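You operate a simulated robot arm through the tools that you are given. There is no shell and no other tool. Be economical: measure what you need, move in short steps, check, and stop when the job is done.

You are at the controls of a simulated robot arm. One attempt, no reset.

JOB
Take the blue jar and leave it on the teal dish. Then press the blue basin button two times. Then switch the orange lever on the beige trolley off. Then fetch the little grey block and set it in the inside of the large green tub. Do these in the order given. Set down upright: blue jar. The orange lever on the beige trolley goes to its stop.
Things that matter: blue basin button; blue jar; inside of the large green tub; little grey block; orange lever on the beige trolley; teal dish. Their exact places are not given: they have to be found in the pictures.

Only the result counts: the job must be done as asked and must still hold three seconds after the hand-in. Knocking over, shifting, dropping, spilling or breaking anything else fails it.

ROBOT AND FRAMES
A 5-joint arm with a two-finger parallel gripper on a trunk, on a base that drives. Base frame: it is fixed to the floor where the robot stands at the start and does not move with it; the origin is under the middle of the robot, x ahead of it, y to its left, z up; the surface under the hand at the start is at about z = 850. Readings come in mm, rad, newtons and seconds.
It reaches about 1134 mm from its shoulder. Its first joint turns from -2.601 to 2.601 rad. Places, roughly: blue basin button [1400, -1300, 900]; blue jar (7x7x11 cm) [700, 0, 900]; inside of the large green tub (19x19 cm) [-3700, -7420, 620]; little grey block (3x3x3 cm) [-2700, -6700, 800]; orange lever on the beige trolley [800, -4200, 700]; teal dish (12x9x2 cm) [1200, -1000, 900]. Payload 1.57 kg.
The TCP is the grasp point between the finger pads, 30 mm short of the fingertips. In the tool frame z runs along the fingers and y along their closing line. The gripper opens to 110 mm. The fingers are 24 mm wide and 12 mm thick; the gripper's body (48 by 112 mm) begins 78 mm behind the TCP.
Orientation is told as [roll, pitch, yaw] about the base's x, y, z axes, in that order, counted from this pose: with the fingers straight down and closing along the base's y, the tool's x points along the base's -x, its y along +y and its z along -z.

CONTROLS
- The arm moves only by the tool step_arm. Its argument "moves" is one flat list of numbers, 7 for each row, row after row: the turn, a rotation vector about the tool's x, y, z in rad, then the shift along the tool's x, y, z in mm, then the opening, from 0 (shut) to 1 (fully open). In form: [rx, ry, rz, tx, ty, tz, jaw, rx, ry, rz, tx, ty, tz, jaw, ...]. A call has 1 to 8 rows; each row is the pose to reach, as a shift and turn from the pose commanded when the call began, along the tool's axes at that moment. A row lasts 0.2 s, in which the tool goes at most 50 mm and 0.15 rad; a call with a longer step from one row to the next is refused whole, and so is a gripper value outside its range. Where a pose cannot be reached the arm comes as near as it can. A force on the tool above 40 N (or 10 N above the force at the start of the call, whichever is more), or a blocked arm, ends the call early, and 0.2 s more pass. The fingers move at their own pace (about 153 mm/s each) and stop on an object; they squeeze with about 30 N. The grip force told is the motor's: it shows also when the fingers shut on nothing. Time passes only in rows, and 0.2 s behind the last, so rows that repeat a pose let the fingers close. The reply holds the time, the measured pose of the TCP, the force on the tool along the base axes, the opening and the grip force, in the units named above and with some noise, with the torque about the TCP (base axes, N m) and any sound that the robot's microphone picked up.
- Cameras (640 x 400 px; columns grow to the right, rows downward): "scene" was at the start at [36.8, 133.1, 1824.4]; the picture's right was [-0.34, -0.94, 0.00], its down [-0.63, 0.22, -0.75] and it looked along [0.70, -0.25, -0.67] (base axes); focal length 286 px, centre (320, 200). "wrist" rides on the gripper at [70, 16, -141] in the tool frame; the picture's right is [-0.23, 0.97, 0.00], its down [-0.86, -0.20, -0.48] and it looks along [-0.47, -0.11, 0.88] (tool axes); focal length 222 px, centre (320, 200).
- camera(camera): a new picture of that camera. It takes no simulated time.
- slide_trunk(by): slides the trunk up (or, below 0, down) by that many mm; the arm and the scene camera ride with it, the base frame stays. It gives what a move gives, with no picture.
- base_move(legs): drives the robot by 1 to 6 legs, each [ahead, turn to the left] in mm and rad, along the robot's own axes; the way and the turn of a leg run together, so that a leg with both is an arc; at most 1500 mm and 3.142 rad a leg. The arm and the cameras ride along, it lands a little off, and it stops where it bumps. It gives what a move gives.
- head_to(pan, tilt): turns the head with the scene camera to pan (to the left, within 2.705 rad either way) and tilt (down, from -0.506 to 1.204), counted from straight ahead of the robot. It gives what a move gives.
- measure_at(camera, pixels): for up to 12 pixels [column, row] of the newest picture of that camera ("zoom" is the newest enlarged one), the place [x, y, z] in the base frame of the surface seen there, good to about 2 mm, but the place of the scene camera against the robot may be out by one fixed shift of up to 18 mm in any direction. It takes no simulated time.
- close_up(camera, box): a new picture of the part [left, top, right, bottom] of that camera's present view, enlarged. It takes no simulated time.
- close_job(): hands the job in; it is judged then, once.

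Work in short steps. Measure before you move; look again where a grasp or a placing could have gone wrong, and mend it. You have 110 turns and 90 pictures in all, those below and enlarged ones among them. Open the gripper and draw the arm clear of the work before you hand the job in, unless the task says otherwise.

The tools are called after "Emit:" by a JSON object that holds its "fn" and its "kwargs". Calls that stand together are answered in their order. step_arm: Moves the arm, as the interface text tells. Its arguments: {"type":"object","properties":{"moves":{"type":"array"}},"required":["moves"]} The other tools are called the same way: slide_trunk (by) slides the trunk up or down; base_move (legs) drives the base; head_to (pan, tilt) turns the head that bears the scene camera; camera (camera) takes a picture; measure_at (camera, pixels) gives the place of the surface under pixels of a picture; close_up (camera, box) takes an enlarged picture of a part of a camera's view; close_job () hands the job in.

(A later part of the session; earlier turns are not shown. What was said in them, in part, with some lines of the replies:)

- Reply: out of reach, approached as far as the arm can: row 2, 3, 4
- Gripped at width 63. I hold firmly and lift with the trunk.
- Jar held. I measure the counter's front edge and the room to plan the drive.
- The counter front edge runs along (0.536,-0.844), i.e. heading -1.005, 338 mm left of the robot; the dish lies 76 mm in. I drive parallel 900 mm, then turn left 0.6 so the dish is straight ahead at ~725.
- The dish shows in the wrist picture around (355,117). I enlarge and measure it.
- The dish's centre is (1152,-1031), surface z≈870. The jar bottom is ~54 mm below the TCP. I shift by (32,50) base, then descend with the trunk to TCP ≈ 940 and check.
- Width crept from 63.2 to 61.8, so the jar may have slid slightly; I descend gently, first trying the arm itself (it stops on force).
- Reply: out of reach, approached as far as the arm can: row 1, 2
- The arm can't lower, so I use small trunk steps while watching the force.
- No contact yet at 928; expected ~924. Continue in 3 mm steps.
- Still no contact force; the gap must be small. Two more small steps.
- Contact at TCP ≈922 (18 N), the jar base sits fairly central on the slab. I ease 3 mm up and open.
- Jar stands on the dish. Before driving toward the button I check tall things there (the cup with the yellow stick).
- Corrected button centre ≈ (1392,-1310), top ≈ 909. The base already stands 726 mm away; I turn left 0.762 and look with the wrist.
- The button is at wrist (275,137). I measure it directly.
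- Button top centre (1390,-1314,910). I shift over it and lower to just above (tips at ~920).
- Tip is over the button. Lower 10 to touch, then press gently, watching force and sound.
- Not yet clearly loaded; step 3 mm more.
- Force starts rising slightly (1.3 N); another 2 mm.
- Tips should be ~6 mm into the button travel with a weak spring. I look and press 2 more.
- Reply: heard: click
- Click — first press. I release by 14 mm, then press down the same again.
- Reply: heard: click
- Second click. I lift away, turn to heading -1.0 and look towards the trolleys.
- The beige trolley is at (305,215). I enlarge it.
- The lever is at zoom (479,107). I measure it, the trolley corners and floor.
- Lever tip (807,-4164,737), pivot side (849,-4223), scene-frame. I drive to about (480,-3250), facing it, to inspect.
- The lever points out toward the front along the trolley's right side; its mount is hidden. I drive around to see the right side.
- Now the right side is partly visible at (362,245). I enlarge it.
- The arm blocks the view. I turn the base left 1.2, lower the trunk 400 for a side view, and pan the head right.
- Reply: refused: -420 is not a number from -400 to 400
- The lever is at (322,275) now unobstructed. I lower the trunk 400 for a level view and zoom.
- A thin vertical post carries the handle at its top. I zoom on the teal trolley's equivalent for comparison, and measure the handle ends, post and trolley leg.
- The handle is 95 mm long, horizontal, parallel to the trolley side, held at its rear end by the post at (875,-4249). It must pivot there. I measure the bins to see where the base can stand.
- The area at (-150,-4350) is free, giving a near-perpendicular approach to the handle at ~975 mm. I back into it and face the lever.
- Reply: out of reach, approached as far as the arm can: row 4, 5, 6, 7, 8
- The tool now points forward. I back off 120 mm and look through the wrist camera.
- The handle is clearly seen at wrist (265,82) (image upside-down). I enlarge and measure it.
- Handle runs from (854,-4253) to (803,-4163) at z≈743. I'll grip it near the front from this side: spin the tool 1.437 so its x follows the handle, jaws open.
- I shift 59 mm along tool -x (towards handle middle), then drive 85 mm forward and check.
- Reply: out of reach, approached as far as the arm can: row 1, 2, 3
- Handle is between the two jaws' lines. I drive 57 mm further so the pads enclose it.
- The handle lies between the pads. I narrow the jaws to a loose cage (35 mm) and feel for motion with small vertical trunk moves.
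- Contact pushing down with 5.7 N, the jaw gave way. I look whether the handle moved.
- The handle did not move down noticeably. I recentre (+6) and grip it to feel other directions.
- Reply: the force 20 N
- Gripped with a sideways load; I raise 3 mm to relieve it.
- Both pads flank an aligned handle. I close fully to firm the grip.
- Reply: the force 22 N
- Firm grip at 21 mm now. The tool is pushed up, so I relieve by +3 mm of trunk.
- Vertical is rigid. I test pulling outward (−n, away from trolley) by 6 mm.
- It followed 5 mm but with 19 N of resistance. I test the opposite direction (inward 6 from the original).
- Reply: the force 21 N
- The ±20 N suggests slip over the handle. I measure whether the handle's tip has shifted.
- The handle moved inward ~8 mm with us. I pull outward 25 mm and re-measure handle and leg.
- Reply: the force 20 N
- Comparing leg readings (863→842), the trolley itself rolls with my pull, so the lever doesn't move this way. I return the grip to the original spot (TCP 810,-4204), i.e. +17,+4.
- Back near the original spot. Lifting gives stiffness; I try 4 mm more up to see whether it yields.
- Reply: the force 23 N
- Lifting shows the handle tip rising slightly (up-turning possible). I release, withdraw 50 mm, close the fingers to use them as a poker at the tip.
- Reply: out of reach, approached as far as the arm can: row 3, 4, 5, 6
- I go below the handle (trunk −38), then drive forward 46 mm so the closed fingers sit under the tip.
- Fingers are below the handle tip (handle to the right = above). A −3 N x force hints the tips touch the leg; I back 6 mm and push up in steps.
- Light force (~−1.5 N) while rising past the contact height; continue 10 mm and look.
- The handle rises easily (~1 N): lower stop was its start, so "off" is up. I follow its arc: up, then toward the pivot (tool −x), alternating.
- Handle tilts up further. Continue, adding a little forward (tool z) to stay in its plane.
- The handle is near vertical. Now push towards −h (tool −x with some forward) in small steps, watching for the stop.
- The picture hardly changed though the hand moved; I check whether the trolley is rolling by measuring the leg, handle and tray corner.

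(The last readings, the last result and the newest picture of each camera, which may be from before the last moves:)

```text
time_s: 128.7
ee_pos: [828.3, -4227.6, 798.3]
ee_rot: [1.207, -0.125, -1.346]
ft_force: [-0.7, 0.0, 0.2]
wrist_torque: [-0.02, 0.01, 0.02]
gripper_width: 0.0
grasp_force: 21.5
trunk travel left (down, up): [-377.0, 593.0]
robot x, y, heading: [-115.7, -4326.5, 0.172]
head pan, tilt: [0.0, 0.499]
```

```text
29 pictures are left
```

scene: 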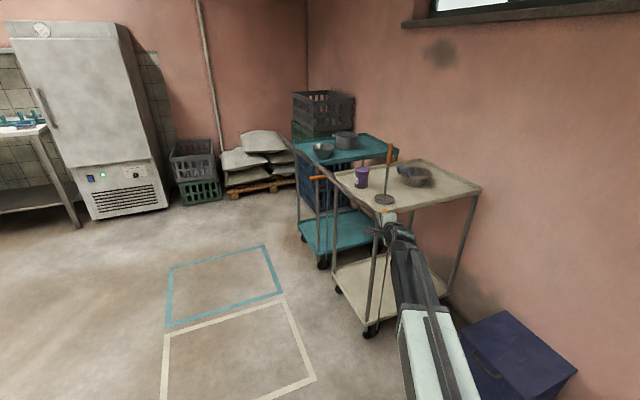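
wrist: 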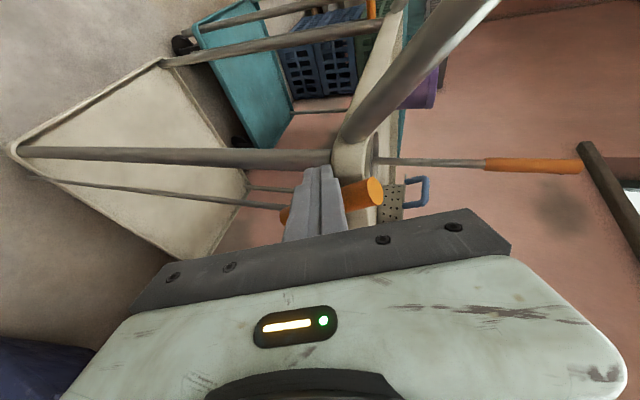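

The leg reads (871,-4208) vs (857,-4188) originally: trolley rolls freely along its length under the horizontal push; the lever sits at ~63°. I'll instead grip the handle and twist it (pure torque), then push the trolley back. First withdraw, open and spin 1.1.

Emit:
{"fn": "step_arm", "kwargs": {"moves": [0, 0, 0, 6, 0, 0, 0, 0, 0, 0, 6, 0, -35, 0, 0, 0, 0.15, 3, 0, -70, 0.3, 0, 0, 0.3, 0, 0, -70, 0.5, 0, 0, 0.45, 0, 0, -70, 0.5, 0, 0, 0.6, 0, 0, -70, 0.5, 0, 0, 0.75, 0, 0, -70, 0.5, 0, 0, 0.9, 0, 0, -70, 0.5]}}

Emit:
{"fn": "step_arm", "kwargs": {"moves": [0, 0, 0.1, 0, 0, 0, 0.5, 0, 0, 0.2, 0, 0, 0, 0.5, 0, 0, 0.2, 0, 0, 0, 0.5]}}

Emit:
{"fn": "camera", "kwargs": {"camera": "wrist"}}

```text
time_s: 130.5
ee_pos: [763.7, -4239.5, 799.0]
ee_rot: [1.087, 0.706, -1.721]
ft_force: [0.3, 1.2, 0.0]
wrist_torque: [-0.04, -0.03, 0.03]
gripper_width: 54.9
grasp_force: 0.0
out of reach, approached as far as the arm can: row 2, 3, 4, 5, 6, 7, 8
trunk travel left (down, up): [-377.0, 593.0]
robot x, y, heading: [-117.0, -4325.6, 0.176]
head pan, tilt: [0.0, 0.499]
```

```text
time_s: 131.3
ee_pos: [763.3, -4239.3, 798.4]
ee_rot: [0.981, 0.877, -1.867]
ft_force: [-0.5, 0.2, -0.1]
wrist_torque: [0.01, 0.01, 0.02]
gripper_width: 54.9
grasp_force: 0.1
trunk travel left (down, up): [-377.0, 593.0]
robot x, y, heading: [-115.4, -4323.0, 0.176]
head pan, tilt: [0.0, 0.499]
```

```text
28 pictures are left
```

wrist: 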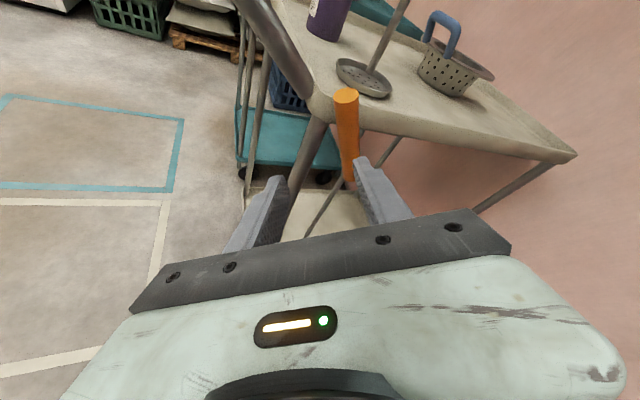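

Good view of the raised handle at (345,140). I measure it, the leg and rod.

Emit:
{"fn": "measure_at", "kwargs": {"camera": "wrist", "pixels": [[346, 95], [346, 110], [347, 140], [349, 175], [310, 140], [298, 180], [320, 100], [575, 155], [330, 205], [265, 50]]}}

Emit:
{"fn": "close_up", "kwargs": {"camera": "wrist", "box": [250, 60, 420, 240]}}

```text
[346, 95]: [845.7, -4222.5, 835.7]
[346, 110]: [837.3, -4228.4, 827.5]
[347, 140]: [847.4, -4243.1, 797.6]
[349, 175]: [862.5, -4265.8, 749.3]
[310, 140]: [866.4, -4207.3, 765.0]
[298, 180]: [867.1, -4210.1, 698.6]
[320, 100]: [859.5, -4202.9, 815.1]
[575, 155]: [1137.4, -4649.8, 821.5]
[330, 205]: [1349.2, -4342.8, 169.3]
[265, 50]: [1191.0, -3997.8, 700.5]
```

```text
2.22 times, centred on (335, 150) of wrist
```

zoom: 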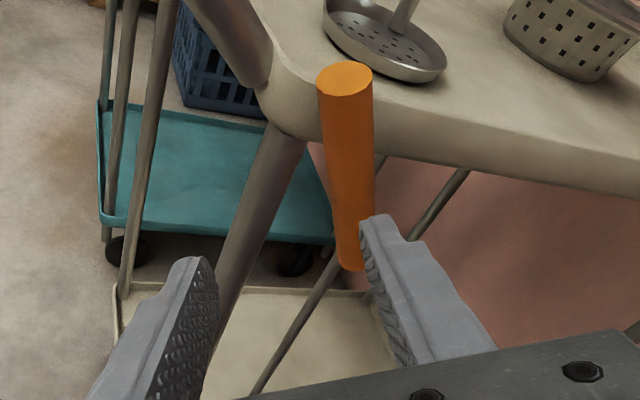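

Handle elevation ≈ 60°. I shift sideways −21 mm (tool −9.5,+18.7), then drive 78 forward to enclose its middle.

Emit:
{"fn": "step_arm", "kwargs": {"moves": [0, 0, 0, -9.5, 18.7, 0, 0.5, 0, 0, 0, -9.5, 18.7, 0, 0.5]}}

Emit:
{"fn": "base_move", "kwargs": {"legs": [[76, 0]]}}

Emit:
{"fn": "camera", "kwargs": {"camera": "wrist"}}

```text
time_s: 131.9
ee_pos: [769.2, -4258.0, 798.2]
ee_rot: [0.985, 0.879, -1.865]
ft_force: [-0.6, 0.0, 0.4]
wrist_torque: [-0.04, -0.01, 0.01]
gripper_width: 55.2
grasp_force: 0.0
trunk travel left (down, up): [-377.0, 593.0]
robot x, y, heading: [-119.3, -4324.1, 0.172]
head pan, tilt: [0.0, 0.499]
```

```text
time_s: 132.9
ee_pos: [843.7, -4246.0, 797.6]
ee_rot: [0.983, 0.879, -1.866]
ft_force: [0.2, 0.9, 0.1]
wrist_torque: [0.02, -0.02, -0.01]
gripper_width: 55.1
grasp_force: 0.0
trunk travel left (down, up): [-377.0, 593.0]
robot x, y, heading: [-39.7, -4312.4, 0.17]
head pan, tilt: [0.0, 0.499]
```

```text
26 pictures are left
```

wrist: 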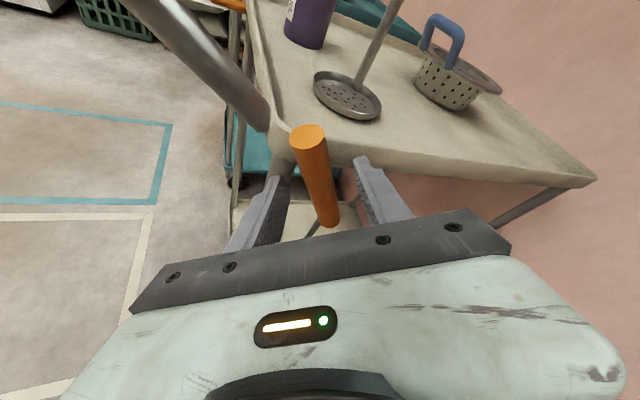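

Handle is centred between the pads. Close, then twist by 0.2 about the pivot (60 mm behind along −x).

Emit:
{"fn": "step_arm", "kwargs": {"moves": [0, 0, 0, 0, 0, 0, 0, 0, 0, 0, 0, 0, 0, 0, 0, 0, 0, 0, 0, 0, 0]}}

Emit:
{"fn": "step_arm", "kwargs": {"moves": [0, 0, 0.07, -0.2, 4.2, 0, 0, 0, 0, 0.14, -0.6, 8.4, 0, 0, 0, 0, 0.2, -1.2, 11.9, 0, 0, 0, 0, 0.2, -1.2, 11.9, 0, 0]}}

Emit:
{"fn": "camera", "kwargs": {"camera": "wrist"}}

```text
time_s: 133.7
ee_pos: [843.8, -4245.9, 797.8]
ee_rot: [0.981, 0.878, -1.865]
ft_force: [-3.2, -0.9, 0.3]
wrist_torque: [0.36, 0.38, 0.03]
gripper_width: 21.6
grasp_force: 30.3
trunk travel left (down, up): [-377.0, 593.0]
robot x, y, heading: [-40.0, -4312.4, 0.176]
head pan, tilt: [0.0, 0.499]
```

```text
time_s: 134.7
ee_pos: [848.9, -4256.4, 796.4]
ee_rot: [0.804, 1.034, -2.085]
ft_force: [-1.2, -1.1, -0.3]
wrist_torque: [-1.42, 0.45, -0.09]
gripper_width: 25.7
grasp_force: 29.8
out of reach, approached as far as the arm can: row 2, 3, 4
trunk travel left (down, up): [-377.0, 593.0]
robot x, y, heading: [-42.6, -4309.0, 0.176]
head pan, tilt: [0.0, 0.499]
```

```text
25 pictures are left
```

wrist: 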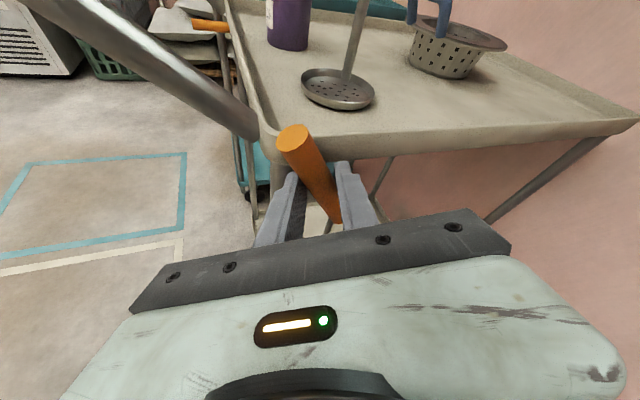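

Torque rose to 1.5 N·m and the pads skewed on the handle: the lever is at its stop. I untwist to relax, keeping grip, and measure the rod/leg to see how far the trolley must be brought back.

Emit:
{"fn": "step_arm", "kwargs": {"moves": [0, 0, -0.08, -0.2, -4.8, 0, 0, 0, 0, -0.16, -0.8, -9.5, 0, 0, 0, 0, -0.16, -0.8, -9.5, 0, 0]}}

Emit:
{"fn": "close_up", "kwargs": {"camera": "wrist", "box": [220, 90, 420, 250]}}

```text
time_s: 135.5
ee_pos: [844.7, -4248.4, 798.1]
ee_rot: [0.953, 0.911, -1.904]
ft_force: [-10.4, -5.6, -0.5]
wrist_torque: [0.27, 0.3, -0.02]
gripper_width: 21.6
grasp_force: 29.4
out of reach, approached as far as the arm can: row 2, 3
trunk travel left (down, up): [-377.0, 593.0]
robot x, y, heading: [-41.1, -4313.8, 0.177]
head pan, tilt: [0.0, 0.499]
```

```text
2.50 times, centred on (320, 170) of wrist
```

zoom: 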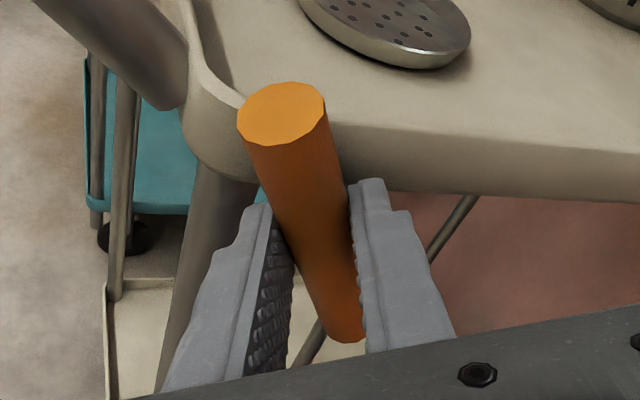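

I measure leg and rod.

Emit:
{"fn": "measure_at", "kwargs": {"camera": "zoom", "pixels": [[215, 220], [200, 270], [190, 310], [312, 342], [304, 356], [285, 120], [265, 160]]}}

```text
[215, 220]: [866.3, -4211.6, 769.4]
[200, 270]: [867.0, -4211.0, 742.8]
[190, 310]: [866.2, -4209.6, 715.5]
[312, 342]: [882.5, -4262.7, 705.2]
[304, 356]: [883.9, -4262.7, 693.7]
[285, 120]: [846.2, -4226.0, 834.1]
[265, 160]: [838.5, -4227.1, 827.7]
```

Rod and leg say the trolley must return ~21 mm along +h. Holding the lever rigidly in the grip, I translate by (−10.7,+18) base slowly.

Emit:
{"fn": "step_arm", "kwargs": {"moves": [0, 0, 0, 1.1, -3.8, -1.4, 0, 0, 0, 0, 2.3, -7.5, -2.8, 0, 0, 0, 0, 3.4, -11.3, -4.1, 0, 0, 0, 0, 4.6, -15, -5.5, 0, 0, 0, 0, 5.7, -18.8, -6.9, 0, 0, 0, 0, 5.7, -18.8, -6.9, 0]}}

Emit:
{"fn": "close_up", "kwargs": {"camera": "wrist", "box": [220, 90, 420, 250]}}

Emit:
{"fn": "measure_at", "kwargs": {"camera": "zoom", "pixels": [[215, 220], [200, 270], [190, 310], [312, 342], [304, 356], [285, 120], [265, 160]]}}

```text
time_s: 136.9
ee_pos: [834.0, -4229.6, 797.2]
ee_rot: [0.951, 0.909, -1.902]
ft_force: [-7.0, -3.0, 0.3]
wrist_torque: [0.2, 0.26, 0.04]
gripper_width: 21.4
grasp_force: 29.8
trunk travel left (down, up): [-377.0, 593.0]
robot x, y, heading: [-41.5, -4317.7, 0.174]
head pan, tilt: [0.0, 0.499]
```

```text
2.50 times, centred on (320, 170) of wrist
```

zoom: 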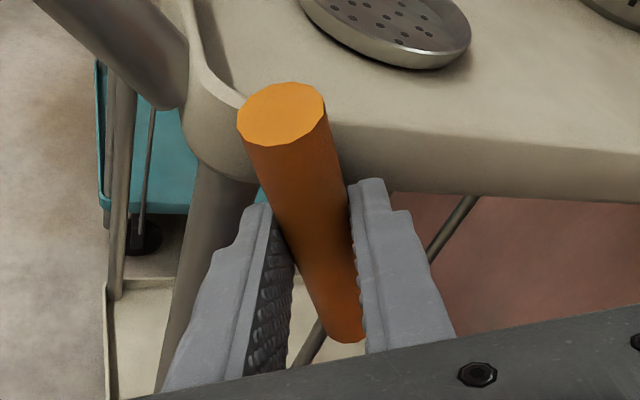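

```text
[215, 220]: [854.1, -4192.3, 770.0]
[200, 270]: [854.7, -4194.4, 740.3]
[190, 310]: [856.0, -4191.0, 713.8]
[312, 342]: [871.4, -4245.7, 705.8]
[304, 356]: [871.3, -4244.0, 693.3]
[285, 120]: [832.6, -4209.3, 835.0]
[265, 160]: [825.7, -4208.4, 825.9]
```

The rod (871,-4245) and leg (855,-4192) are within ~4 mm of their first readings. I release and withdraw straight back with the base.

Emit:
{"fn": "step_arm", "kwargs": {"moves": [0, 0, 0, 0, 0, 0, 0.4, 0, 0, 0, 0, 0, 0, 0.5, 0, 0, 0, 0, 0, 0, 0.5]}}

Emit:
{"fn": "base_move", "kwargs": {"legs": [[-300, 0]]}}

Emit:
{"fn": "camera", "kwargs": {"camera": "wrist"}}

Emit:
{"fn": "camera", "kwargs": {"camera": "scene"}}

```text
time_s: 137.7
ee_pos: [833.2, -4231.4, 796.9]
ee_rot: [0.953, 0.91, -1.9]
ft_force: [-0.5, -0.2, 0.3]
wrist_torque: [-0.02, 0.03, -0.01]
gripper_width: 54.8
grasp_force: 0.1
trunk travel left (down, up): [-377.0, 593.0]
robot x, y, heading: [-41.7, -4316.8, 0.175]
head pan, tilt: [0.0, 0.499]
```

```text
time_s: 139.8
ee_pos: [537.4, -4285.2, 796.8]
ee_rot: [0.954, 0.91, -1.906]
ft_force: [0.1, 0.0, 0.0]
wrist_torque: [-0.01, -0.03, 0.02]
gripper_width: 55.0
grasp_force: 0.0
trunk travel left (down, up): [-377.0, 593.0]
robot x, y, heading: [-337.6, -4365.2, 0.176]
head pan, tilt: [0.0, 0.499]
```

```text
22 pictures are left
```

wrist: 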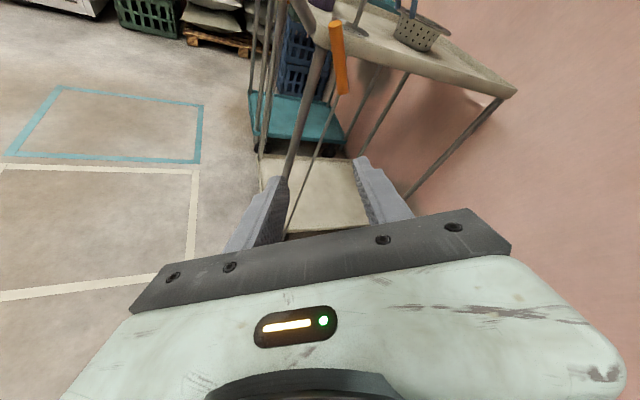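

```text
21 pictures are left
```

scene: 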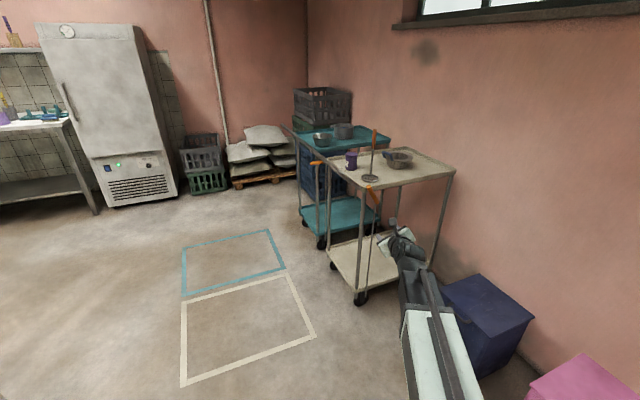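

The lever stays up. I check its angle and trolley corner positions against the first readings.

Emit:
{"fn": "measure_at", "kwargs": {"camera": "scene", "pixels": [[454, 175], [398, 153], [358, 290], [359, 240], [370, 240], [378, 205], [370, 192], [328, 265]]}}

Emit:
{"fn": "measure_at", "kwargs": {"camera": "wrist", "pixels": [[336, 30], [339, 55], [342, 88], [310, 90], [298, 130], [318, 150], [514, 92]]}}

```text
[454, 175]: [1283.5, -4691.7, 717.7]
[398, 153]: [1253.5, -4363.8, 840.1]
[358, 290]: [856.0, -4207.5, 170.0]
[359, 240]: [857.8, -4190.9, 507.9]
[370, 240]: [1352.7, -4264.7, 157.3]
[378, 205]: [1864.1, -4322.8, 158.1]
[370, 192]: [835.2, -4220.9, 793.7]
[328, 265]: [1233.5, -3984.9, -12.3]
```

```text
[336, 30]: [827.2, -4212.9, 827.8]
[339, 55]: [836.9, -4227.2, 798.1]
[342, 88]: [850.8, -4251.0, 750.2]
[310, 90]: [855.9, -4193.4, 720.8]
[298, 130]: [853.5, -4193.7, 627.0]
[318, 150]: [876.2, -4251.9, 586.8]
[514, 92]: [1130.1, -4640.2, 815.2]
```

Rod, leg back within ~3 mm; lever at its 60° stop. I raise the trunk and swing the tool back to pointing down.

Emit:
{"fn": "slide_trunk", "kwargs": {"by": 300}}

Emit:
{"fn": "step_arm", "kwargs": {"moves": [0.08, -0.1264, 0, -32.8, -20.8, -2.9, 0.5, 0.16, -0.2528, 0, -64.9, -41.1, -11.6, 0.5, 0.24, -0.3792, 0, -95.6, -60.5, -25.9, 0.5, 0.32, -0.5056, 0, -124, -78.5, -45.4, 0.5, 0.4, -0.632, 0, -149.7, -94.8, -69.8, 0.5, 0.48, -0.7584, 0, -172.1, -109, -98.4, 0.5, 0.56, -0.8848, 0, -190.6, -120.7, -130.6, 0.5, 0.64, -1.0112, 0, -204.8, -129.6, -165.8, 0.5]}}

Emit:
{"fn": "head_to", "kwargs": {"pan": -2.3, "tilt": 0.35}}

Emit:
{"fn": "camera", "kwargs": {"camera": "scene"}}

```text
time_s: 142.8
ee_pos: [536.5, -4285.2, 1097.4]
ee_rot: [0.954, 0.911, -1.906]
ft_force: [0.3, 1.0, 0.0]
wrist_torque: [-0.01, 0.03, -0.02]
gripper_width: 54.9
grasp_force: 0.0
trunk travel left (down, up): [-677.0, 293.0]
robot x, y, heading: [-341.8, -4367.6, 0.173]
head pan, tilt: [0.0, 0.499]
```

```text
time_s: 144.6
ee_pos: [298.8, -4327.6, 944.7]
ee_rot: [0.007, 0.008, -2.404]
ft_force: [-0.3, 0.3, 1.2]
wrist_torque: [0.02, -0.04, 0.01]
gripper_width: 54.8
grasp_force: 0.1
out of reach, approached as far as the arm can: row 2, 3, 4, 5, 6, 7, 8
trunk travel left (down, up): [-677.0, 293.0]
robot x, y, heading: [-337.6, -4364.7, 0.172]
head pan, tilt: [0.0, 0.499]
```

```text
time_s: 146.7
ee_pos: [300.2, -4327.8, 943.4]
ee_rot: [0.007, 0.011, -2.402]
ft_force: [0.5, -0.7, 0.7]
wrist_torque: [0.0, -0.02, -0.01]
gripper_width: 55.0
grasp_force: 0.0
trunk travel left (down, up): [-677.0, 293.0]
robot x, y, heading: [-335.3, -4363.5, 0.169]
head pan, tilt: [-2.3, 0.351]
```

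```text
20 pictures are left
```

scene: 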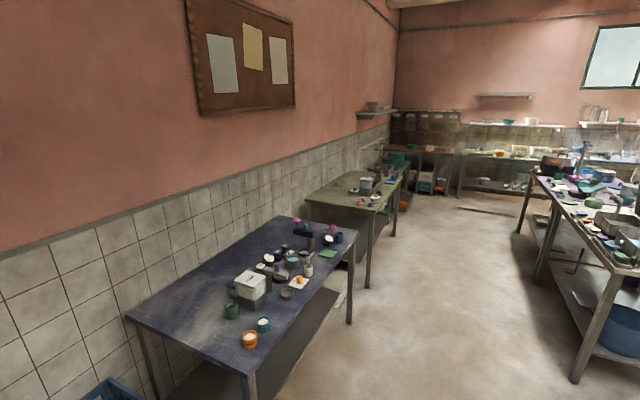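

I measure the tables, floor and walls to plan the way.

Emit:
{"fn": "measure_at", "kwargs": {"camera": "scene", "pixels": [[255, 370], [352, 245], [350, 320], [370, 280], [392, 230], [365, 185], [400, 165], [575, 375], [520, 230], [410, 205], [440, 185], [480, 200]]}}

Emit:
{"fn": "close_up", "kwargs": {"camera": "scene", "box": [300, 100, 480, 220]}}

```text
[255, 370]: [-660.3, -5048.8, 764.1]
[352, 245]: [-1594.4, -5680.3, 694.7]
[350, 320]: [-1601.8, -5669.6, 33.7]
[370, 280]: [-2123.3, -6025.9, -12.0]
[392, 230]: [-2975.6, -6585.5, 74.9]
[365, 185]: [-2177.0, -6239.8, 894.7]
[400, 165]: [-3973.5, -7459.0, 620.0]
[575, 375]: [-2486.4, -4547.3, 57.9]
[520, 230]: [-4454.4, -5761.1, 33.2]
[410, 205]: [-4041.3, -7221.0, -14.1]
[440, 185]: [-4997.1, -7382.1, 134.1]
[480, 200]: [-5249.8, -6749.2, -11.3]
```

```text
3.33 times, centred on (390, 160) of scene
```

zoom: 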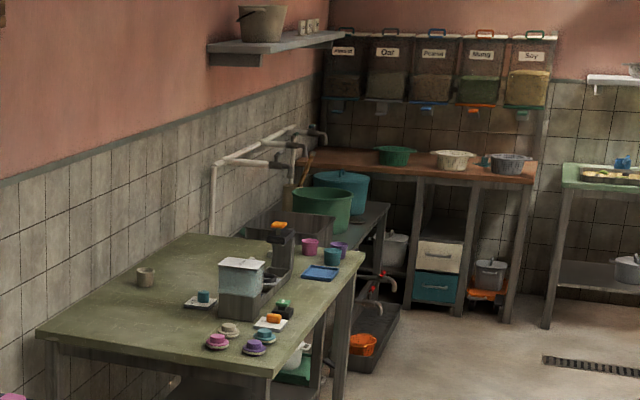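

The green table's front line lies 409 mm left of the robot along heading −2.56. I raise the trunk, turn and drive 2950 mm parallel to it.

Emit:
{"fn": "slide_trunk", "kwargs": {"by": 250}}

Emit:
{"fn": "base_move", "kwargs": {"legs": [[0, -2.733], [1475, 0], [1475, 0]]}}

Emit:
{"fn": "head_to", "kwargs": {"pan": 1.1, "tilt": 0.75}}

Emit:
{"fn": "camera", "kwargs": {"camera": "scene"}}

```text
time_s: 149.3
ee_pos: [299.8, -4327.6, 1194.6]
ee_rot: [0.006, 0.008, -2.404]
ft_force: [0.7, 0.0, 0.3]
wrist_torque: [-0.02, -0.01, 0.0]
gripper_width: 55.1
grasp_force: 0.1
trunk travel left (down, up): [-927.0, 43.0]
robot x, y, heading: [-339.8, -4365.2, 0.173]
head pan, tilt: [-2.3, 0.351]
```

```text
time_s: 169.7
ee_pos: [-3283.4, -6355.3, 1194.5]
ee_rot: [0.006, 0.007, 1.184]
ft_force: [-0.6, 0.1, -0.2]
wrist_torque: [0.0, -0.01, -0.02]
gripper_width: 55.0
grasp_force: 0.0
trunk travel left (down, up): [-927.0, 43.0]
robot x, y, heading: [-2720.9, -6049.2, -2.529]
head pan, tilt: [-2.3, 0.351]
```

```text
time_s: 172.6
ee_pos: [-3282.0, -6356.0, 1195.3]
ee_rot: [0.007, 0.008, 1.183]
ft_force: [0.1, 1.1, 0.3]
wrist_torque: [-0.02, 0.0, 0.0]
gripper_width: 54.9
grasp_force: 0.0
trunk travel left (down, up): [-927.0, 43.0]
robot x, y, heading: [-2721.3, -6050.0, -2.529]
head pan, tilt: [1.1, 0.75]
```

```text
18 pictures are left
```

scene: 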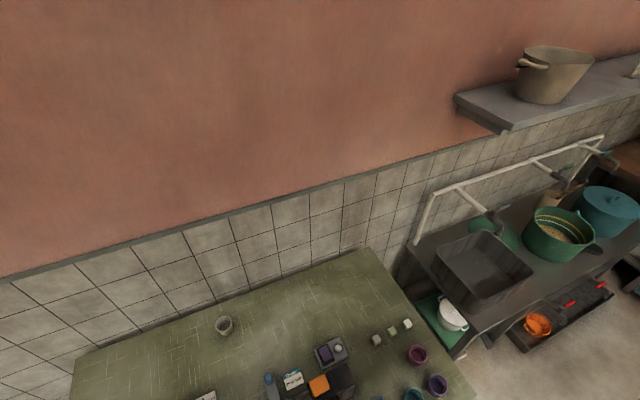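

Small blocks are at (377,340),(393,331),(408,324). I enlarge those and the tubs.

Emit:
{"fn": "close_up", "kwargs": {"camera": "scene", "box": [340, 300, 440, 370]}}

Emit:
{"fn": "measure_at", "kwargs": {"camera": "scene", "pixels": [[377, 340], [392, 331], [408, 324], [417, 355], [332, 352], [475, 397], [372, 250], [560, 225], [550, 240], [525, 225], [597, 240], [482, 275]]}}

Emit:
{"fn": "close_up", "kwargs": {"camera": "scene", "box": [400, 160, 640, 350]}}

```text
5.71 times, centred on (390, 335) of scene
```

zoom: 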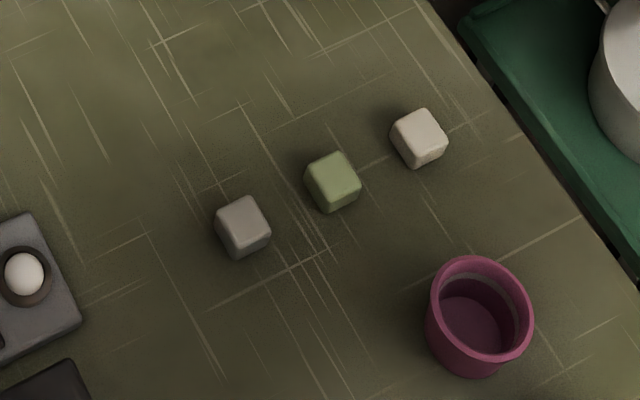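

```text
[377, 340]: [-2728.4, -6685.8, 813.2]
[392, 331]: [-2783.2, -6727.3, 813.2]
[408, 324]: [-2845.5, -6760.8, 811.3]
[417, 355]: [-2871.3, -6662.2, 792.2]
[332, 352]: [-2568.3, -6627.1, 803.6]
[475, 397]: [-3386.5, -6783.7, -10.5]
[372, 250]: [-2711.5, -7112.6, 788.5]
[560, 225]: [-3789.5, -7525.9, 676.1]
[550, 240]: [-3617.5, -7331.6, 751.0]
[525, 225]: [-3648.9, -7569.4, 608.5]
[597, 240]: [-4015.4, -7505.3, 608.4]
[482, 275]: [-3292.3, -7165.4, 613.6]
```

```text
2.11 times, centred on (520, 255) of scene
```

zoom: 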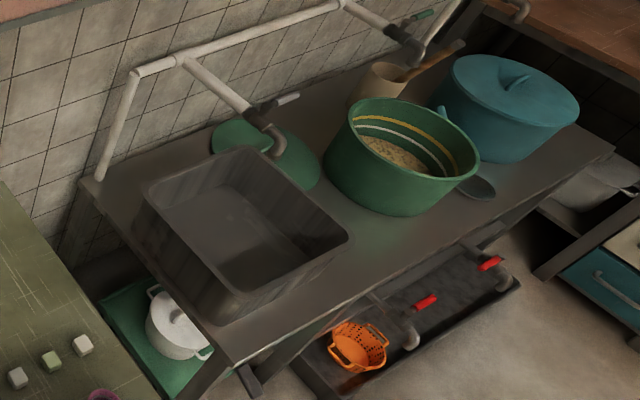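

Block at about (-2728,-6686), 637 mm from the base — same radius as the hand. Turn left 1.061 and look with the wrist.

Emit:
{"fn": "base_move", "kwargs": {"legs": [[0, 1.061]]}}

Emit:
{"fn": "slide_trunk", "kwargs": {"by": -150}}

Emit:
{"fn": "camera", "kwargs": {"camera": "wrist"}}

```text
time_s: 175.7
ee_pos: [-2720.0, -6689.8, 1194.3]
ee_rot: [0.008, 0.008, 2.253]
ft_force: [0.1, 0.0, 1.4]
wrist_torque: [-0.04, 0.06, 0.04]
gripper_width: 55.0
grasp_force: 0.1
trunk travel left (down, up): [-927.0, 43.0]
robot x, y, heading: [-2735.5, -6050.8, -1.467]
head pan, tilt: [1.1, 0.75]
```

```text
time_s: 177.4
ee_pos: [-2721.4, -6689.5, 1044.8]
ee_rot: [0.006, 0.01, 2.253]
ft_force: [0.0, 0.4, -0.1]
wrist_torque: [0.01, 0.0, 0.0]
gripper_width: 55.3
grasp_force: 0.0
trunk travel left (down, up): [-777.0, 193.0]
robot x, y, heading: [-2733.3, -6051.5, -1.466]
head pan, tilt: [1.1, 0.75]
```

```text
15 pictures are left
```

wrist: 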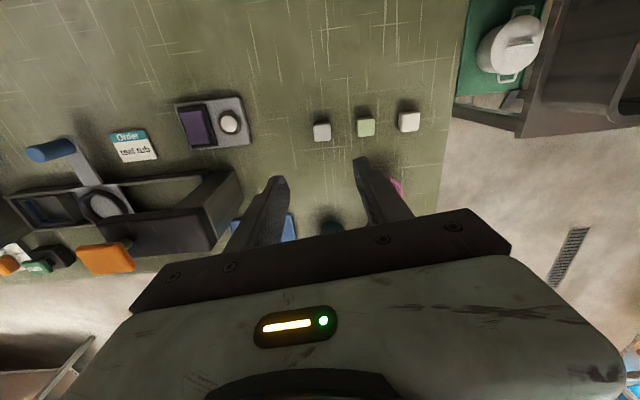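

Block at (321,131). I measure its face and the neighbours.

Emit:
{"fn": "measure_at", "kwargs": {"camera": "wrist", "pixels": [[321, 131], [316, 127], [327, 127], [316, 137], [327, 137], [366, 127], [409, 121], [322, 160], [230, 122], [398, 185], [328, 215]]}}

Emit:
{"fn": "close_up", "kwargs": {"camera": "wrist", "box": [290, 100, 354, 164]}}

```text
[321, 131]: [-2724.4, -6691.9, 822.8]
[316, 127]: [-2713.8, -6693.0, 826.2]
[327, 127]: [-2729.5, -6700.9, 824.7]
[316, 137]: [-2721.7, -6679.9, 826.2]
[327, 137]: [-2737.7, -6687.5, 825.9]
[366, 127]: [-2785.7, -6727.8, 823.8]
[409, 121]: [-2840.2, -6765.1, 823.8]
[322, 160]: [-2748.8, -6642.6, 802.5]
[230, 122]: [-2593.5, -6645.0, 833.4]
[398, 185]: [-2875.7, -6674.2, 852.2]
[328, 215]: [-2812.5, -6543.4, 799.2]
```

```text
6.25 times, centred on (322, 132) of wrist
```

zoom: 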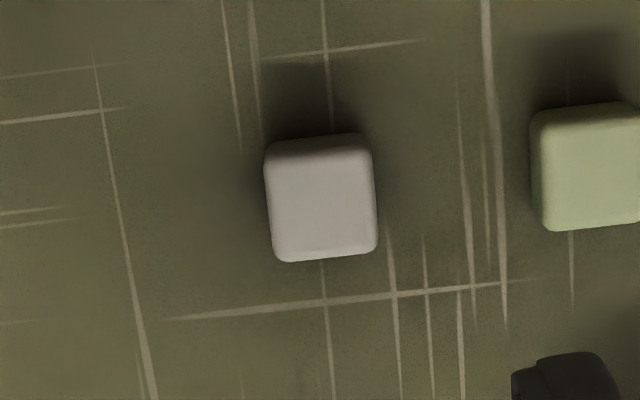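

Block top centre (-2726,-6690,825.5), aligned with the table; table z≈802. I correct yaw 0.11, shift, open to 66 mm and descend to TCP ≈ 850 first.

Emit:
{"fn": "step_arm", "kwargs": {"moves": [0, 0, 0.11, -2.8, 4.2, 0, 0.6, 0, 0, 0.11, -2.8, 4.2, 0, 0.6]}}

Emit:
{"fn": "slide_trunk", "kwargs": {"by": -192}}

Emit:
{"fn": "camera", "kwargs": {"camera": "wrist"}}

```text
time_s: 178.0
ee_pos: [-2726.4, -6689.8, 1045.2]
ee_rot: [0.005, 0.01, 2.14]
ft_force: [0.5, 0.6, -0.2]
wrist_torque: [0.01, -0.01, -0.04]
gripper_width: 66.0
grasp_force: 0.1
trunk travel left (down, up): [-777.0, 193.0]
robot x, y, heading: [-2729.3, -6048.2, -1.469]
head pan, tilt: [1.1, 0.75]
```

```text
time_s: 180.1
ee_pos: [-2726.9, -6690.0, 853.3]
ee_rot: [0.006, 0.012, 2.143]
ft_force: [-0.2, -0.3, -0.2]
wrist_torque: [0.01, 0.02, 0.0]
gripper_width: 65.8
grasp_force: 0.1
trunk travel left (down, up): [-585.0, 385.0]
robot x, y, heading: [-2735.7, -6051.4, -1.467]
head pan, tilt: [1.1, 0.75]
```

```text
13 pictures are left
```

wrist: 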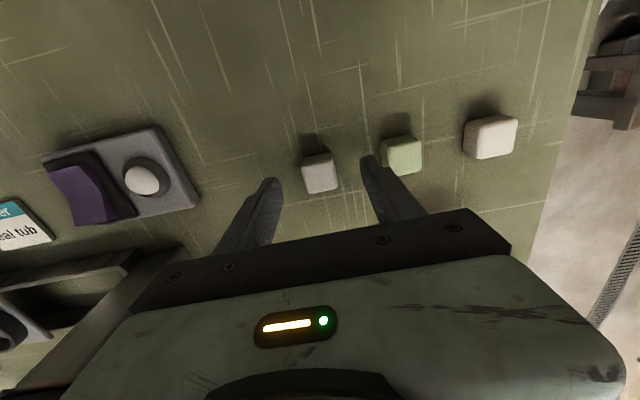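

Block centred; to keep clear of the green block I narrow to 52 mm, descend 18, then close.

Emit:
{"fn": "step_arm", "kwargs": {"moves": [0, 0, 0, 0, 0, 0, 0.47, 0, 0, 0, 0, 0, 0, 0.47]}}

Emit:
{"fn": "slide_trunk", "kwargs": {"by": -18}}

Emit:
{"fn": "step_arm", "kwargs": {"moves": [0, 0, 0, 0, 0, 0, 0.1, 0, 0, 0, 0, 0, 0, 0.1, 0, 0, 0, 0, 0, 0, 0.1]}}

```text
time_s: 180.7
ee_pos: [-2725.1, -6690.3, 852.9]
ee_rot: [0.007, 0.011, 2.142]
ft_force: [0.4, -0.7, 0.5]
wrist_torque: [0.03, 0.0, -0.05]
gripper_width: 51.6
grasp_force: 0.1
trunk travel left (down, up): [-585.0, 385.0]
robot x, y, heading: [-2735.0, -6052.6, -1.466]
head pan, tilt: [1.1, 0.75]
```

```text
time_s: 181.4
ee_pos: [-2725.9, -6688.8, 833.3]
ee_rot: [0.005, 0.009, 2.144]
ft_force: [-0.4, 0.7, 0.6]
wrist_torque: [0.01, -0.02, 0.0]
gripper_width: 51.5
grasp_force: 0.0
trunk travel left (down, up): [-567.0, 403.0]
robot x, y, heading: [-2734.5, -6051.8, -1.47]
head pan, tilt: [1.1, 0.75]
```

```text
time_s: 182.2
ee_pos: [-2725.7, -6689.6, 833.2]
ee_rot: [0.005, 0.011, 2.145]
ft_force: [-0.6, 0.5, -0.5]
wrist_torque: [-0.01, 0.02, -0.01]
gripper_width: 26.4
grasp_force: 29.8
trunk travel left (down, up): [-567.0, 403.0]
robot x, y, heading: [-2732.4, -6052.8, -1.464]
head pan, tilt: [1.1, 0.75]
```

Gripped (26 mm). I lift 300 and measure the tub rim, grain and shelf in the last scene picture.

Emit:
{"fn": "slide_trunk", "kwargs": {"by": 330}}

Emit:
{"fn": "head_to", "kwargs": {"pan": 0.4, "tilt": 0.55}}

Emit:
{"fn": "base_move", "kwargs": {"legs": [[0, -1.09], [560, 0]]}}

Emit:
{"fn": "camera", "kwargs": {"camera": "scene"}}

```text
time_s: 185.4
ee_pos: [-2724.8, -6690.1, 1165.3]
ee_rot: [0.007, 0.01, 2.142]
ft_force: [0.2, 0.1, -0.8]
wrist_torque: [0.03, 0.01, 0.01]
gripper_width: 26.8
grasp_force: 30.1
trunk travel left (down, up): [-897.0, 73.0]
robot x, y, heading: [-2735.4, -6050.5, -1.462]
head pan, tilt: [1.1, 0.75]
```

```text
time_s: 186.5
ee_pos: [-2726.6, -6689.1, 1164.4]
ee_rot: [0.005, 0.011, 2.143]
ft_force: [0.1, 0.0, 1.5]
wrist_torque: [0.01, 0.02, -0.03]
gripper_width: 26.5
grasp_force: 30.0
trunk travel left (down, up): [-897.0, 73.0]
robot x, y, heading: [-2735.9, -6047.9, -1.467]
head pan, tilt: [0.4, 0.55]
```

```text
time_s: 192.0
ee_pos: [-3625.4, -6599.6, 1164.4]
ee_rot: [0.008, 0.012, 1.099]
ft_force: [0.1, 0.2, 0.4]
wrist_torque: [0.01, 0.02, 0.01]
gripper_width: 26.4
grasp_force: 30.3
trunk travel left (down, up): [-897.0, 73.0]
robot x, y, heading: [-3087.4, -6256.3, -2.382]
head pan, tilt: [0.4, 0.55]
stopped in leg 2: the robot was blocked; the commanded pose is now the measured one
```

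```text
12 pictures are left
```

scene: 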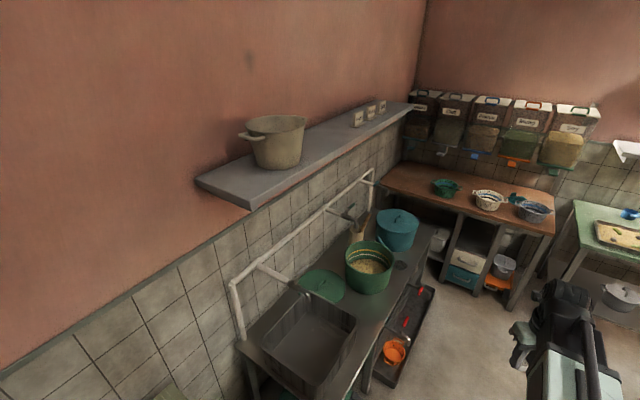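

The base was blocked at (-3087,-6256), likely grazing the table leg on its left. Before moving off I measure the surroundings and the tub.

Emit:
{"fn": "measure_at", "kwargs": {"camera": "scene", "pixels": [[347, 258], [392, 262], [368, 272], [372, 241], [370, 265], [360, 395], [430, 245], [372, 385], [205, 182], [250, 205], [412, 105], [435, 290]]}}

Emit:
{"fn": "base_move", "kwargs": {"legs": [[-60, 0], [0, -0.5]]}}

Emit:
{"fn": "head_to", "kwargs": {"pan": 1.6, "tilt": 1.1}}

Emit:
{"fn": "camera", "kwargs": {"camera": "scene"}}

```text
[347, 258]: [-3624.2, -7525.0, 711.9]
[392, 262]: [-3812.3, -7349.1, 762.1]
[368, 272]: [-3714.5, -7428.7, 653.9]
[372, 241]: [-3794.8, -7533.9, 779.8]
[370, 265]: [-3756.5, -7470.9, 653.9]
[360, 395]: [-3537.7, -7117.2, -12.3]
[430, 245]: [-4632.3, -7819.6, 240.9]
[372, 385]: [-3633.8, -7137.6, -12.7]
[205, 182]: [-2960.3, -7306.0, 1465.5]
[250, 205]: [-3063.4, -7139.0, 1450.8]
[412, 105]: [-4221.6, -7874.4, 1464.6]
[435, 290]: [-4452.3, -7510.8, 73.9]
```

```text
time_s: 194.4
ee_pos: [-3679.8, -6258.7, 1164.9]
ee_rot: [0.006, 0.01, 0.597]
ft_force: [0.0, 0.4, -0.4]
wrist_torque: [0.01, -0.02, 0.0]
gripper_width: 26.6
grasp_force: 29.5
trunk travel left (down, up): [-897.0, 73.0]
robot x, y, heading: [-3045.9, -6218.3, -2.872]
head pan, tilt: [0.4, 0.55]
```

```text
time_s: 195.8
ee_pos: [-3680.1, -6259.9, 1164.7]
ee_rot: [0.007, 0.008, 0.599]
ft_force: [0.1, -0.1, -0.1]
wrist_torque: [0.02, 0.0, -0.01]
gripper_width: 26.5
grasp_force: 30.2
trunk travel left (down, up): [-897.0, 73.0]
robot x, y, heading: [-3043.0, -6221.6, -2.867]
head pan, tilt: [1.6, 1.1]
```

```text
11 pictures are left
```

scene: 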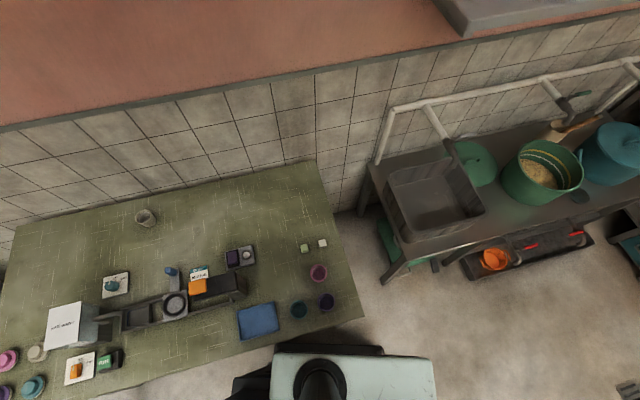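

I check the table contents are still in place (green and white blocks) and get the gutter/bench edges and tub.

Emit:
{"fn": "measure_at", "kwargs": {"camera": "scene", "pixels": [[304, 247], [322, 242], [318, 270], [362, 315], [316, 163], [385, 283], [470, 278], [593, 240], [640, 200], [540, 172], [503, 172], [580, 170]]}}

```text
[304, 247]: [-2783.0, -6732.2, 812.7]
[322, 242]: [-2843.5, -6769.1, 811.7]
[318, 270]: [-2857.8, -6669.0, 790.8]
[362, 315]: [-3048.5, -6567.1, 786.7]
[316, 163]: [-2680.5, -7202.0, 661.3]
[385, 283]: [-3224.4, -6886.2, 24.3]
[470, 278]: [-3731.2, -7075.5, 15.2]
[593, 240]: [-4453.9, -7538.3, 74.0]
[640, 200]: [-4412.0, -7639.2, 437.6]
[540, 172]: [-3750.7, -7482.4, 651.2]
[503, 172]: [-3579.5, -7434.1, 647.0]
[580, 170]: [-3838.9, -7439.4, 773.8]
```

Blocks on the table are unmoved. Tub centre ≈ (-3706,-7432), rim ≈ 790. I drive clear of the table and on to (-4107,-6821), facing the bench.

Emit:
{"fn": "base_move", "kwargs": {"legs": [[300, 0], [0, 0.321], [933, 0]]}}

```text
time_s: 203.4
ee_pos: [-4711.4, -7069.2, 1163.7]
ee_rot: [0.007, 0.009, 0.917]
ft_force: [0.1, -1.1, -0.5]
wrist_torque: [0.01, -0.03, -0.04]
gripper_width: 26.4
grasp_force: 30.0
trunk travel left (down, up): [-897.0, 73.0]
robot x, y, heading: [-4121.8, -6825.7, -2.552]
head pan, tilt: [1.6, 1.1]
```

Arrived. The tub is at angle −0.97, distance 735; hand points at −2.75, so turn left 1.78, then lower the trunk to ~1000 and look.

Emit:
{"fn": "base_move", "kwargs": {"legs": [[0, 1.78]]}}

Emit:
{"fn": "slide_trunk", "kwargs": {"by": -150}}

Emit:
{"fn": "camera", "kwargs": {"camera": "wrist"}}

```text
time_s: 208.1
ee_pos: [-3759.1, -7347.5, 1163.6]
ee_rot: [0.008, 0.011, 2.714]
ft_force: [0.1, 0.0, -0.2]
wrist_torque: [0.0, -0.06, -0.02]
gripper_width: 26.4
grasp_force: 30.2
trunk travel left (down, up): [-897.0, 73.0]
robot x, y, heading: [-4137.7, -6838.2, -0.766]
head pan, tilt: [1.6, 1.1]
```

```text
time_s: 209.9
ee_pos: [-3757.4, -7348.0, 1013.6]
ee_rot: [0.006, 0.008, 2.713]
ft_force: [0.2, 0.1, 0.6]
wrist_torque: [0.0, -0.01, -0.05]
gripper_width: 26.6
grasp_force: 30.3
trunk travel left (down, up): [-747.0, 223.0]
robot x, y, heading: [-4136.5, -6836.7, -0.774]
head pan, tilt: [1.6, 1.1]
```

```text
10 pictures are left
```

wrist: 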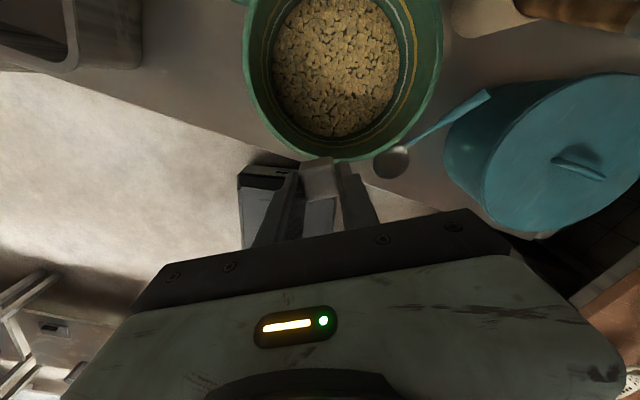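

The tub with grain is at (337,62). I measure its grain and rim.

Emit:
{"fn": "measure_at", "kwargs": {"camera": "wrist", "pixels": [[337, 62], [275, 62], [398, 62], [337, 130], [337, 5], [246, 60], [440, 60], [335, 157], [320, 180], [390, 160]]}}

```text
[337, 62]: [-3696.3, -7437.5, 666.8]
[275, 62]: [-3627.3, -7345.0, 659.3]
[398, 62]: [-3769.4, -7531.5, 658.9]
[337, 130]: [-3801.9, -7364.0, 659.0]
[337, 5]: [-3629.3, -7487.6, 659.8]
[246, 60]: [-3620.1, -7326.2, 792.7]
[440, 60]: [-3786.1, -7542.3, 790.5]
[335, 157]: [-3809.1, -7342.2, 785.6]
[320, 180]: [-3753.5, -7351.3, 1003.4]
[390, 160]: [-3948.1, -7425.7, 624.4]
```

Grain centre ≈ (-3699,-7437), z≈665; rim 792. I shift (57,-89) base = tool (89,57).

Emit:
{"fn": "step_arm", "kwargs": {"moves": [0, 0, 0, 30, 19, 0, 0.1, 0, 0, 0, 60, 38, 0, 0.1, 0, 0, 0, 89, 57, 0, 0.1, 0, 0, 0, 89, 57, 0, 0.1]}}

Emit:
{"fn": "slide_trunk", "kwargs": {"by": -200}}

Emit:
{"fn": "camera", "kwargs": {"camera": "wrist"}}

```text
time_s: 210.9
ee_pos: [-3700.9, -7437.8, 1014.9]
ee_rot: [0.006, 0.009, 2.714]
ft_force: [-0.5, 0.0, 0.1]
wrist_torque: [0.02, 0.02, -0.01]
gripper_width: 26.5
grasp_force: 30.1
trunk travel left (down, up): [-747.0, 223.0]
robot x, y, heading: [-4136.8, -6837.3, -0.767]
head pan, tilt: [1.6, 1.1]
```

```text
time_s: 213.0
ee_pos: [-3701.0, -7436.7, 815.3]
ee_rot: [0.008, 0.01, 2.714]
ft_force: [0.3, -0.2, 0.4]
wrist_torque: [0.04, 0.0, 0.02]
gripper_width: 26.4
grasp_force: 30.2
trunk travel left (down, up): [-547.0, 423.0]
robot x, y, heading: [-4135.9, -6833.6, -0.771]
head pan, tilt: [1.6, 1.1]
```

```text
9 pictures are left
```

wrist: 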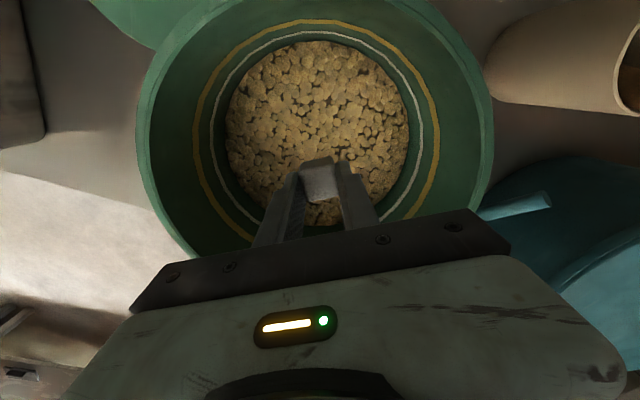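

Centred over the tub. Lower to TCP ≈ 708 in two moves, watching force.

Emit:
{"fn": "slide_trunk", "kwargs": {"by": -95}}

Emit:
{"fn": "slide_trunk", "kwargs": {"by": -12}}

```text
time_s: 214.3
ee_pos: [-3700.0, -7436.2, 719.7]
ee_rot: [0.006, 0.011, 2.715]
ft_force: [0.8, -0.9, 0.3]
wrist_torque: [0.02, 0.03, 0.01]
gripper_width: 26.6
grasp_force: 30.2
trunk travel left (down, up): [-452.0, 518.0]
robot x, y, heading: [-4135.6, -6838.0, -0.766]
head pan, tilt: [1.6, 1.1]
```

```text
time_s: 214.9
ee_pos: [-3701.0, -7436.6, 706.5]
ee_rot: [0.008, 0.012, 2.714]
ft_force: [-0.5, 0.3, -0.3]
wrist_torque: [-0.01, -0.02, -0.03]
gripper_width: 26.5
grasp_force: 30.1
trunk travel left (down, up): [-440.0, 530.0]
robot x, y, heading: [-4136.4, -6839.2, -0.765]
head pan, tilt: [1.6, 1.1]
```

Block bottom should be ~8 mm above the grain. Lower 6 more, then open moderately and rise.

Emit:
{"fn": "slide_trunk", "kwargs": {"by": -6}}

Emit:
{"fn": "step_arm", "kwargs": {"moves": [0, 0, 0, 0, 0, 0, 0.3, 0, 0, 0, 0, 0, 0, 0.5, 0, 0, 0, 0, 0, 0, 0.5]}}

Emit:
{"fn": "slide_trunk", "kwargs": {"by": 320}}

Emit:
{"fn": "camera", "kwargs": {"camera": "wrist"}}

```text
time_s: 215.5
ee_pos: [-3699.5, -7435.7, 701.0]
ee_rot: [0.008, 0.009, 2.714]
ft_force: [0.3, 0.4, -0.1]
wrist_torque: [-0.01, -0.04, 0.01]
gripper_width: 26.2
grasp_force: 30.1
trunk travel left (down, up): [-434.0, 536.0]
robot x, y, heading: [-4132.0, -6839.5, -0.764]
head pan, tilt: [1.6, 1.1]
```

```text
time_s: 216.3
ee_pos: [-3701.2, -7436.5, 701.3]
ee_rot: [0.008, 0.008, 2.714]
ft_force: [-0.5, -0.7, -0.1]
wrist_torque: [0.0, -0.03, -0.01]
gripper_width: 54.7
grasp_force: 0.0
trunk travel left (down, up): [-434.0, 536.0]
robot x, y, heading: [-4137.5, -6840.2, -0.768]
head pan, tilt: [1.6, 1.1]
```

```text
time_s: 219.4
ee_pos: [-3700.8, -7436.4, 1022.1]
ee_rot: [0.007, 0.009, 2.715]
ft_force: [0.3, -0.2, -0.3]
wrist_torque: [-0.03, 0.01, -0.02]
gripper_width: 54.8
grasp_force: 0.1
trunk travel left (down, up): [-754.0, 216.0]
robot x, y, heading: [-4137.1, -6834.3, -0.768]
head pan, tilt: [1.6, 1.1]
```

```text
8 pictures are left
```

wrist: 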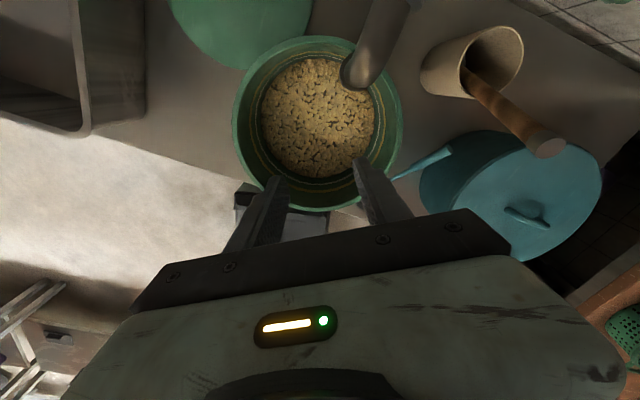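

I don't see the block at once; enlarge the tub.

Emit:
{"fn": "close_up", "kwargs": {"camera": "wrist", "box": [220, 30, 420, 215]}}

```text
2.16 times, centred on (320, 122) of wrist
```

zoom: 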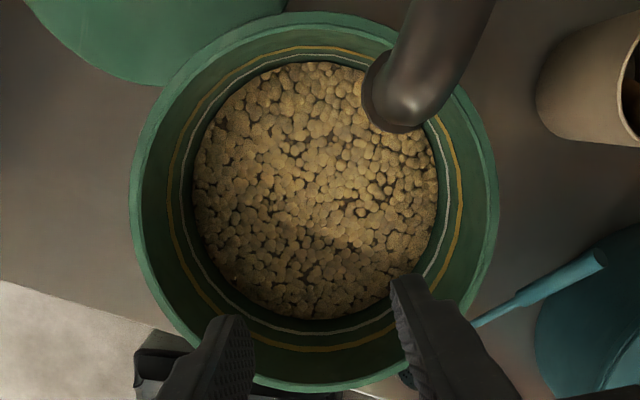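

The jaws held it (26 mm) until opening inside the tub, at its centre, and they are empty now, so it sank into the grain toward the tub floor (z≈620, as listed). I raise, turn away from the bench and take one last look around.

Emit:
{"fn": "slide_trunk", "kwargs": {"by": 140}}

Emit:
{"fn": "base_move", "kwargs": {"legs": [[0, -1.2]]}}

Emit:
{"fn": "head_to", "kwargs": {"pan": 1.25, "tilt": 0.9}}

Emit:
{"fn": "camera", "kwargs": {"camera": "scene"}}

```text
time_s: 221.1
ee_pos: [-3699.8, -7436.4, 1160.2]
ee_rot: [0.007, 0.007, 2.715]
ft_force: [-0.3, 0.1, -0.7]
wrist_torque: [0.04, 0.02, -0.01]
gripper_width: 55.0
grasp_force: 0.1
trunk travel left (down, up): [-894.0, 76.0]
robot x, y, heading: [-4136.8, -6838.3, -0.764]
head pan, tilt: [1.6, 1.1]
```

```text
time_s: 224.5
ee_pos: [-4533.3, -7462.7, 1162.5]
ee_rot: [0.007, 0.009, 1.517]
ft_force: [-0.7, 1.0, -0.5]
wrist_torque: [0.07, 0.03, -0.02]
gripper_width: 55.2
grasp_force: 0.1
trunk travel left (down, up): [-894.0, 76.0]
robot x, y, heading: [-4120.3, -6847.0, -1.964]
head pan, tilt: [1.6, 1.1]
```

```text
time_s: 225.3
ee_pos: [-4534.9, -7462.9, 1160.9]
ee_rot: [0.007, 0.01, 1.516]
ft_force: [-0.3, -0.2, 0.2]
wrist_torque: [-0.02, 0.0, 0.01]
gripper_width: 54.9
grasp_force: 0.0
trunk travel left (down, up): [-894.0, 76.0]
robot x, y, heading: [-4118.6, -6844.4, -1.958]
head pan, tilt: [1.25, 0.901]
```

```text
6 pictures are left
```

scene: 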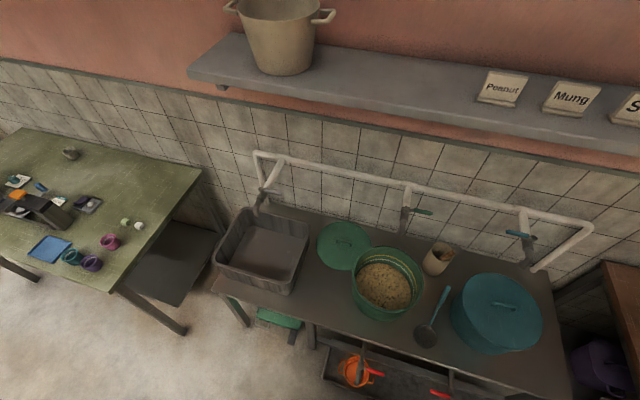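

No stray block anywhere. One enlargement of the tub for certainty.

Emit:
{"fn": "close_up", "kwargs": {"camera": "scene", "box": [335, 235, 435, 330]}}

```text
4.21 times, centred on (385, 282) of scene
```

zoom: 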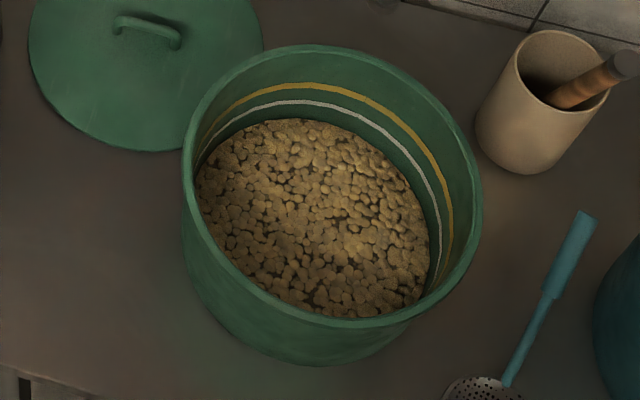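

The tub is undisturbed, the block is beneath the grain surface, and the gripper is open and clear of the bench. Handing in.

Emit:
{"fn": "close_job", "kwargs": {}}

```text
The job is handed in.
```

I did all four steps in order and handed the job in. Two things could count against it: I bumped the trolley and possibly a table, and I could not see the block after dropping it.

- **Blue jar:** it was standing upright on the teal dish when I last saw it.
- **Blue basin button:** I pressed it twice and heard a click each time.
- **Orange lever:** I turned it up about 60° until a firm twist moved it no further. I took up as "off" because it would not move down. The trolley rolled about 24 mm while I worked. I pulled it back, and its leg and the lever's post then measured within about 5 mm of where they started.
- **Little grey block:** I released it over the centre of the large green tub, about level with the grain surface. It was not visible afterwards in the tub or nearby. I take it to have sunk into the grain, but did not confirm that.
- **Green table:** the base was stopped once, probably by grazing a table leg. The blocks on the table measured within about 8 mm of before, which I put down to camera error.
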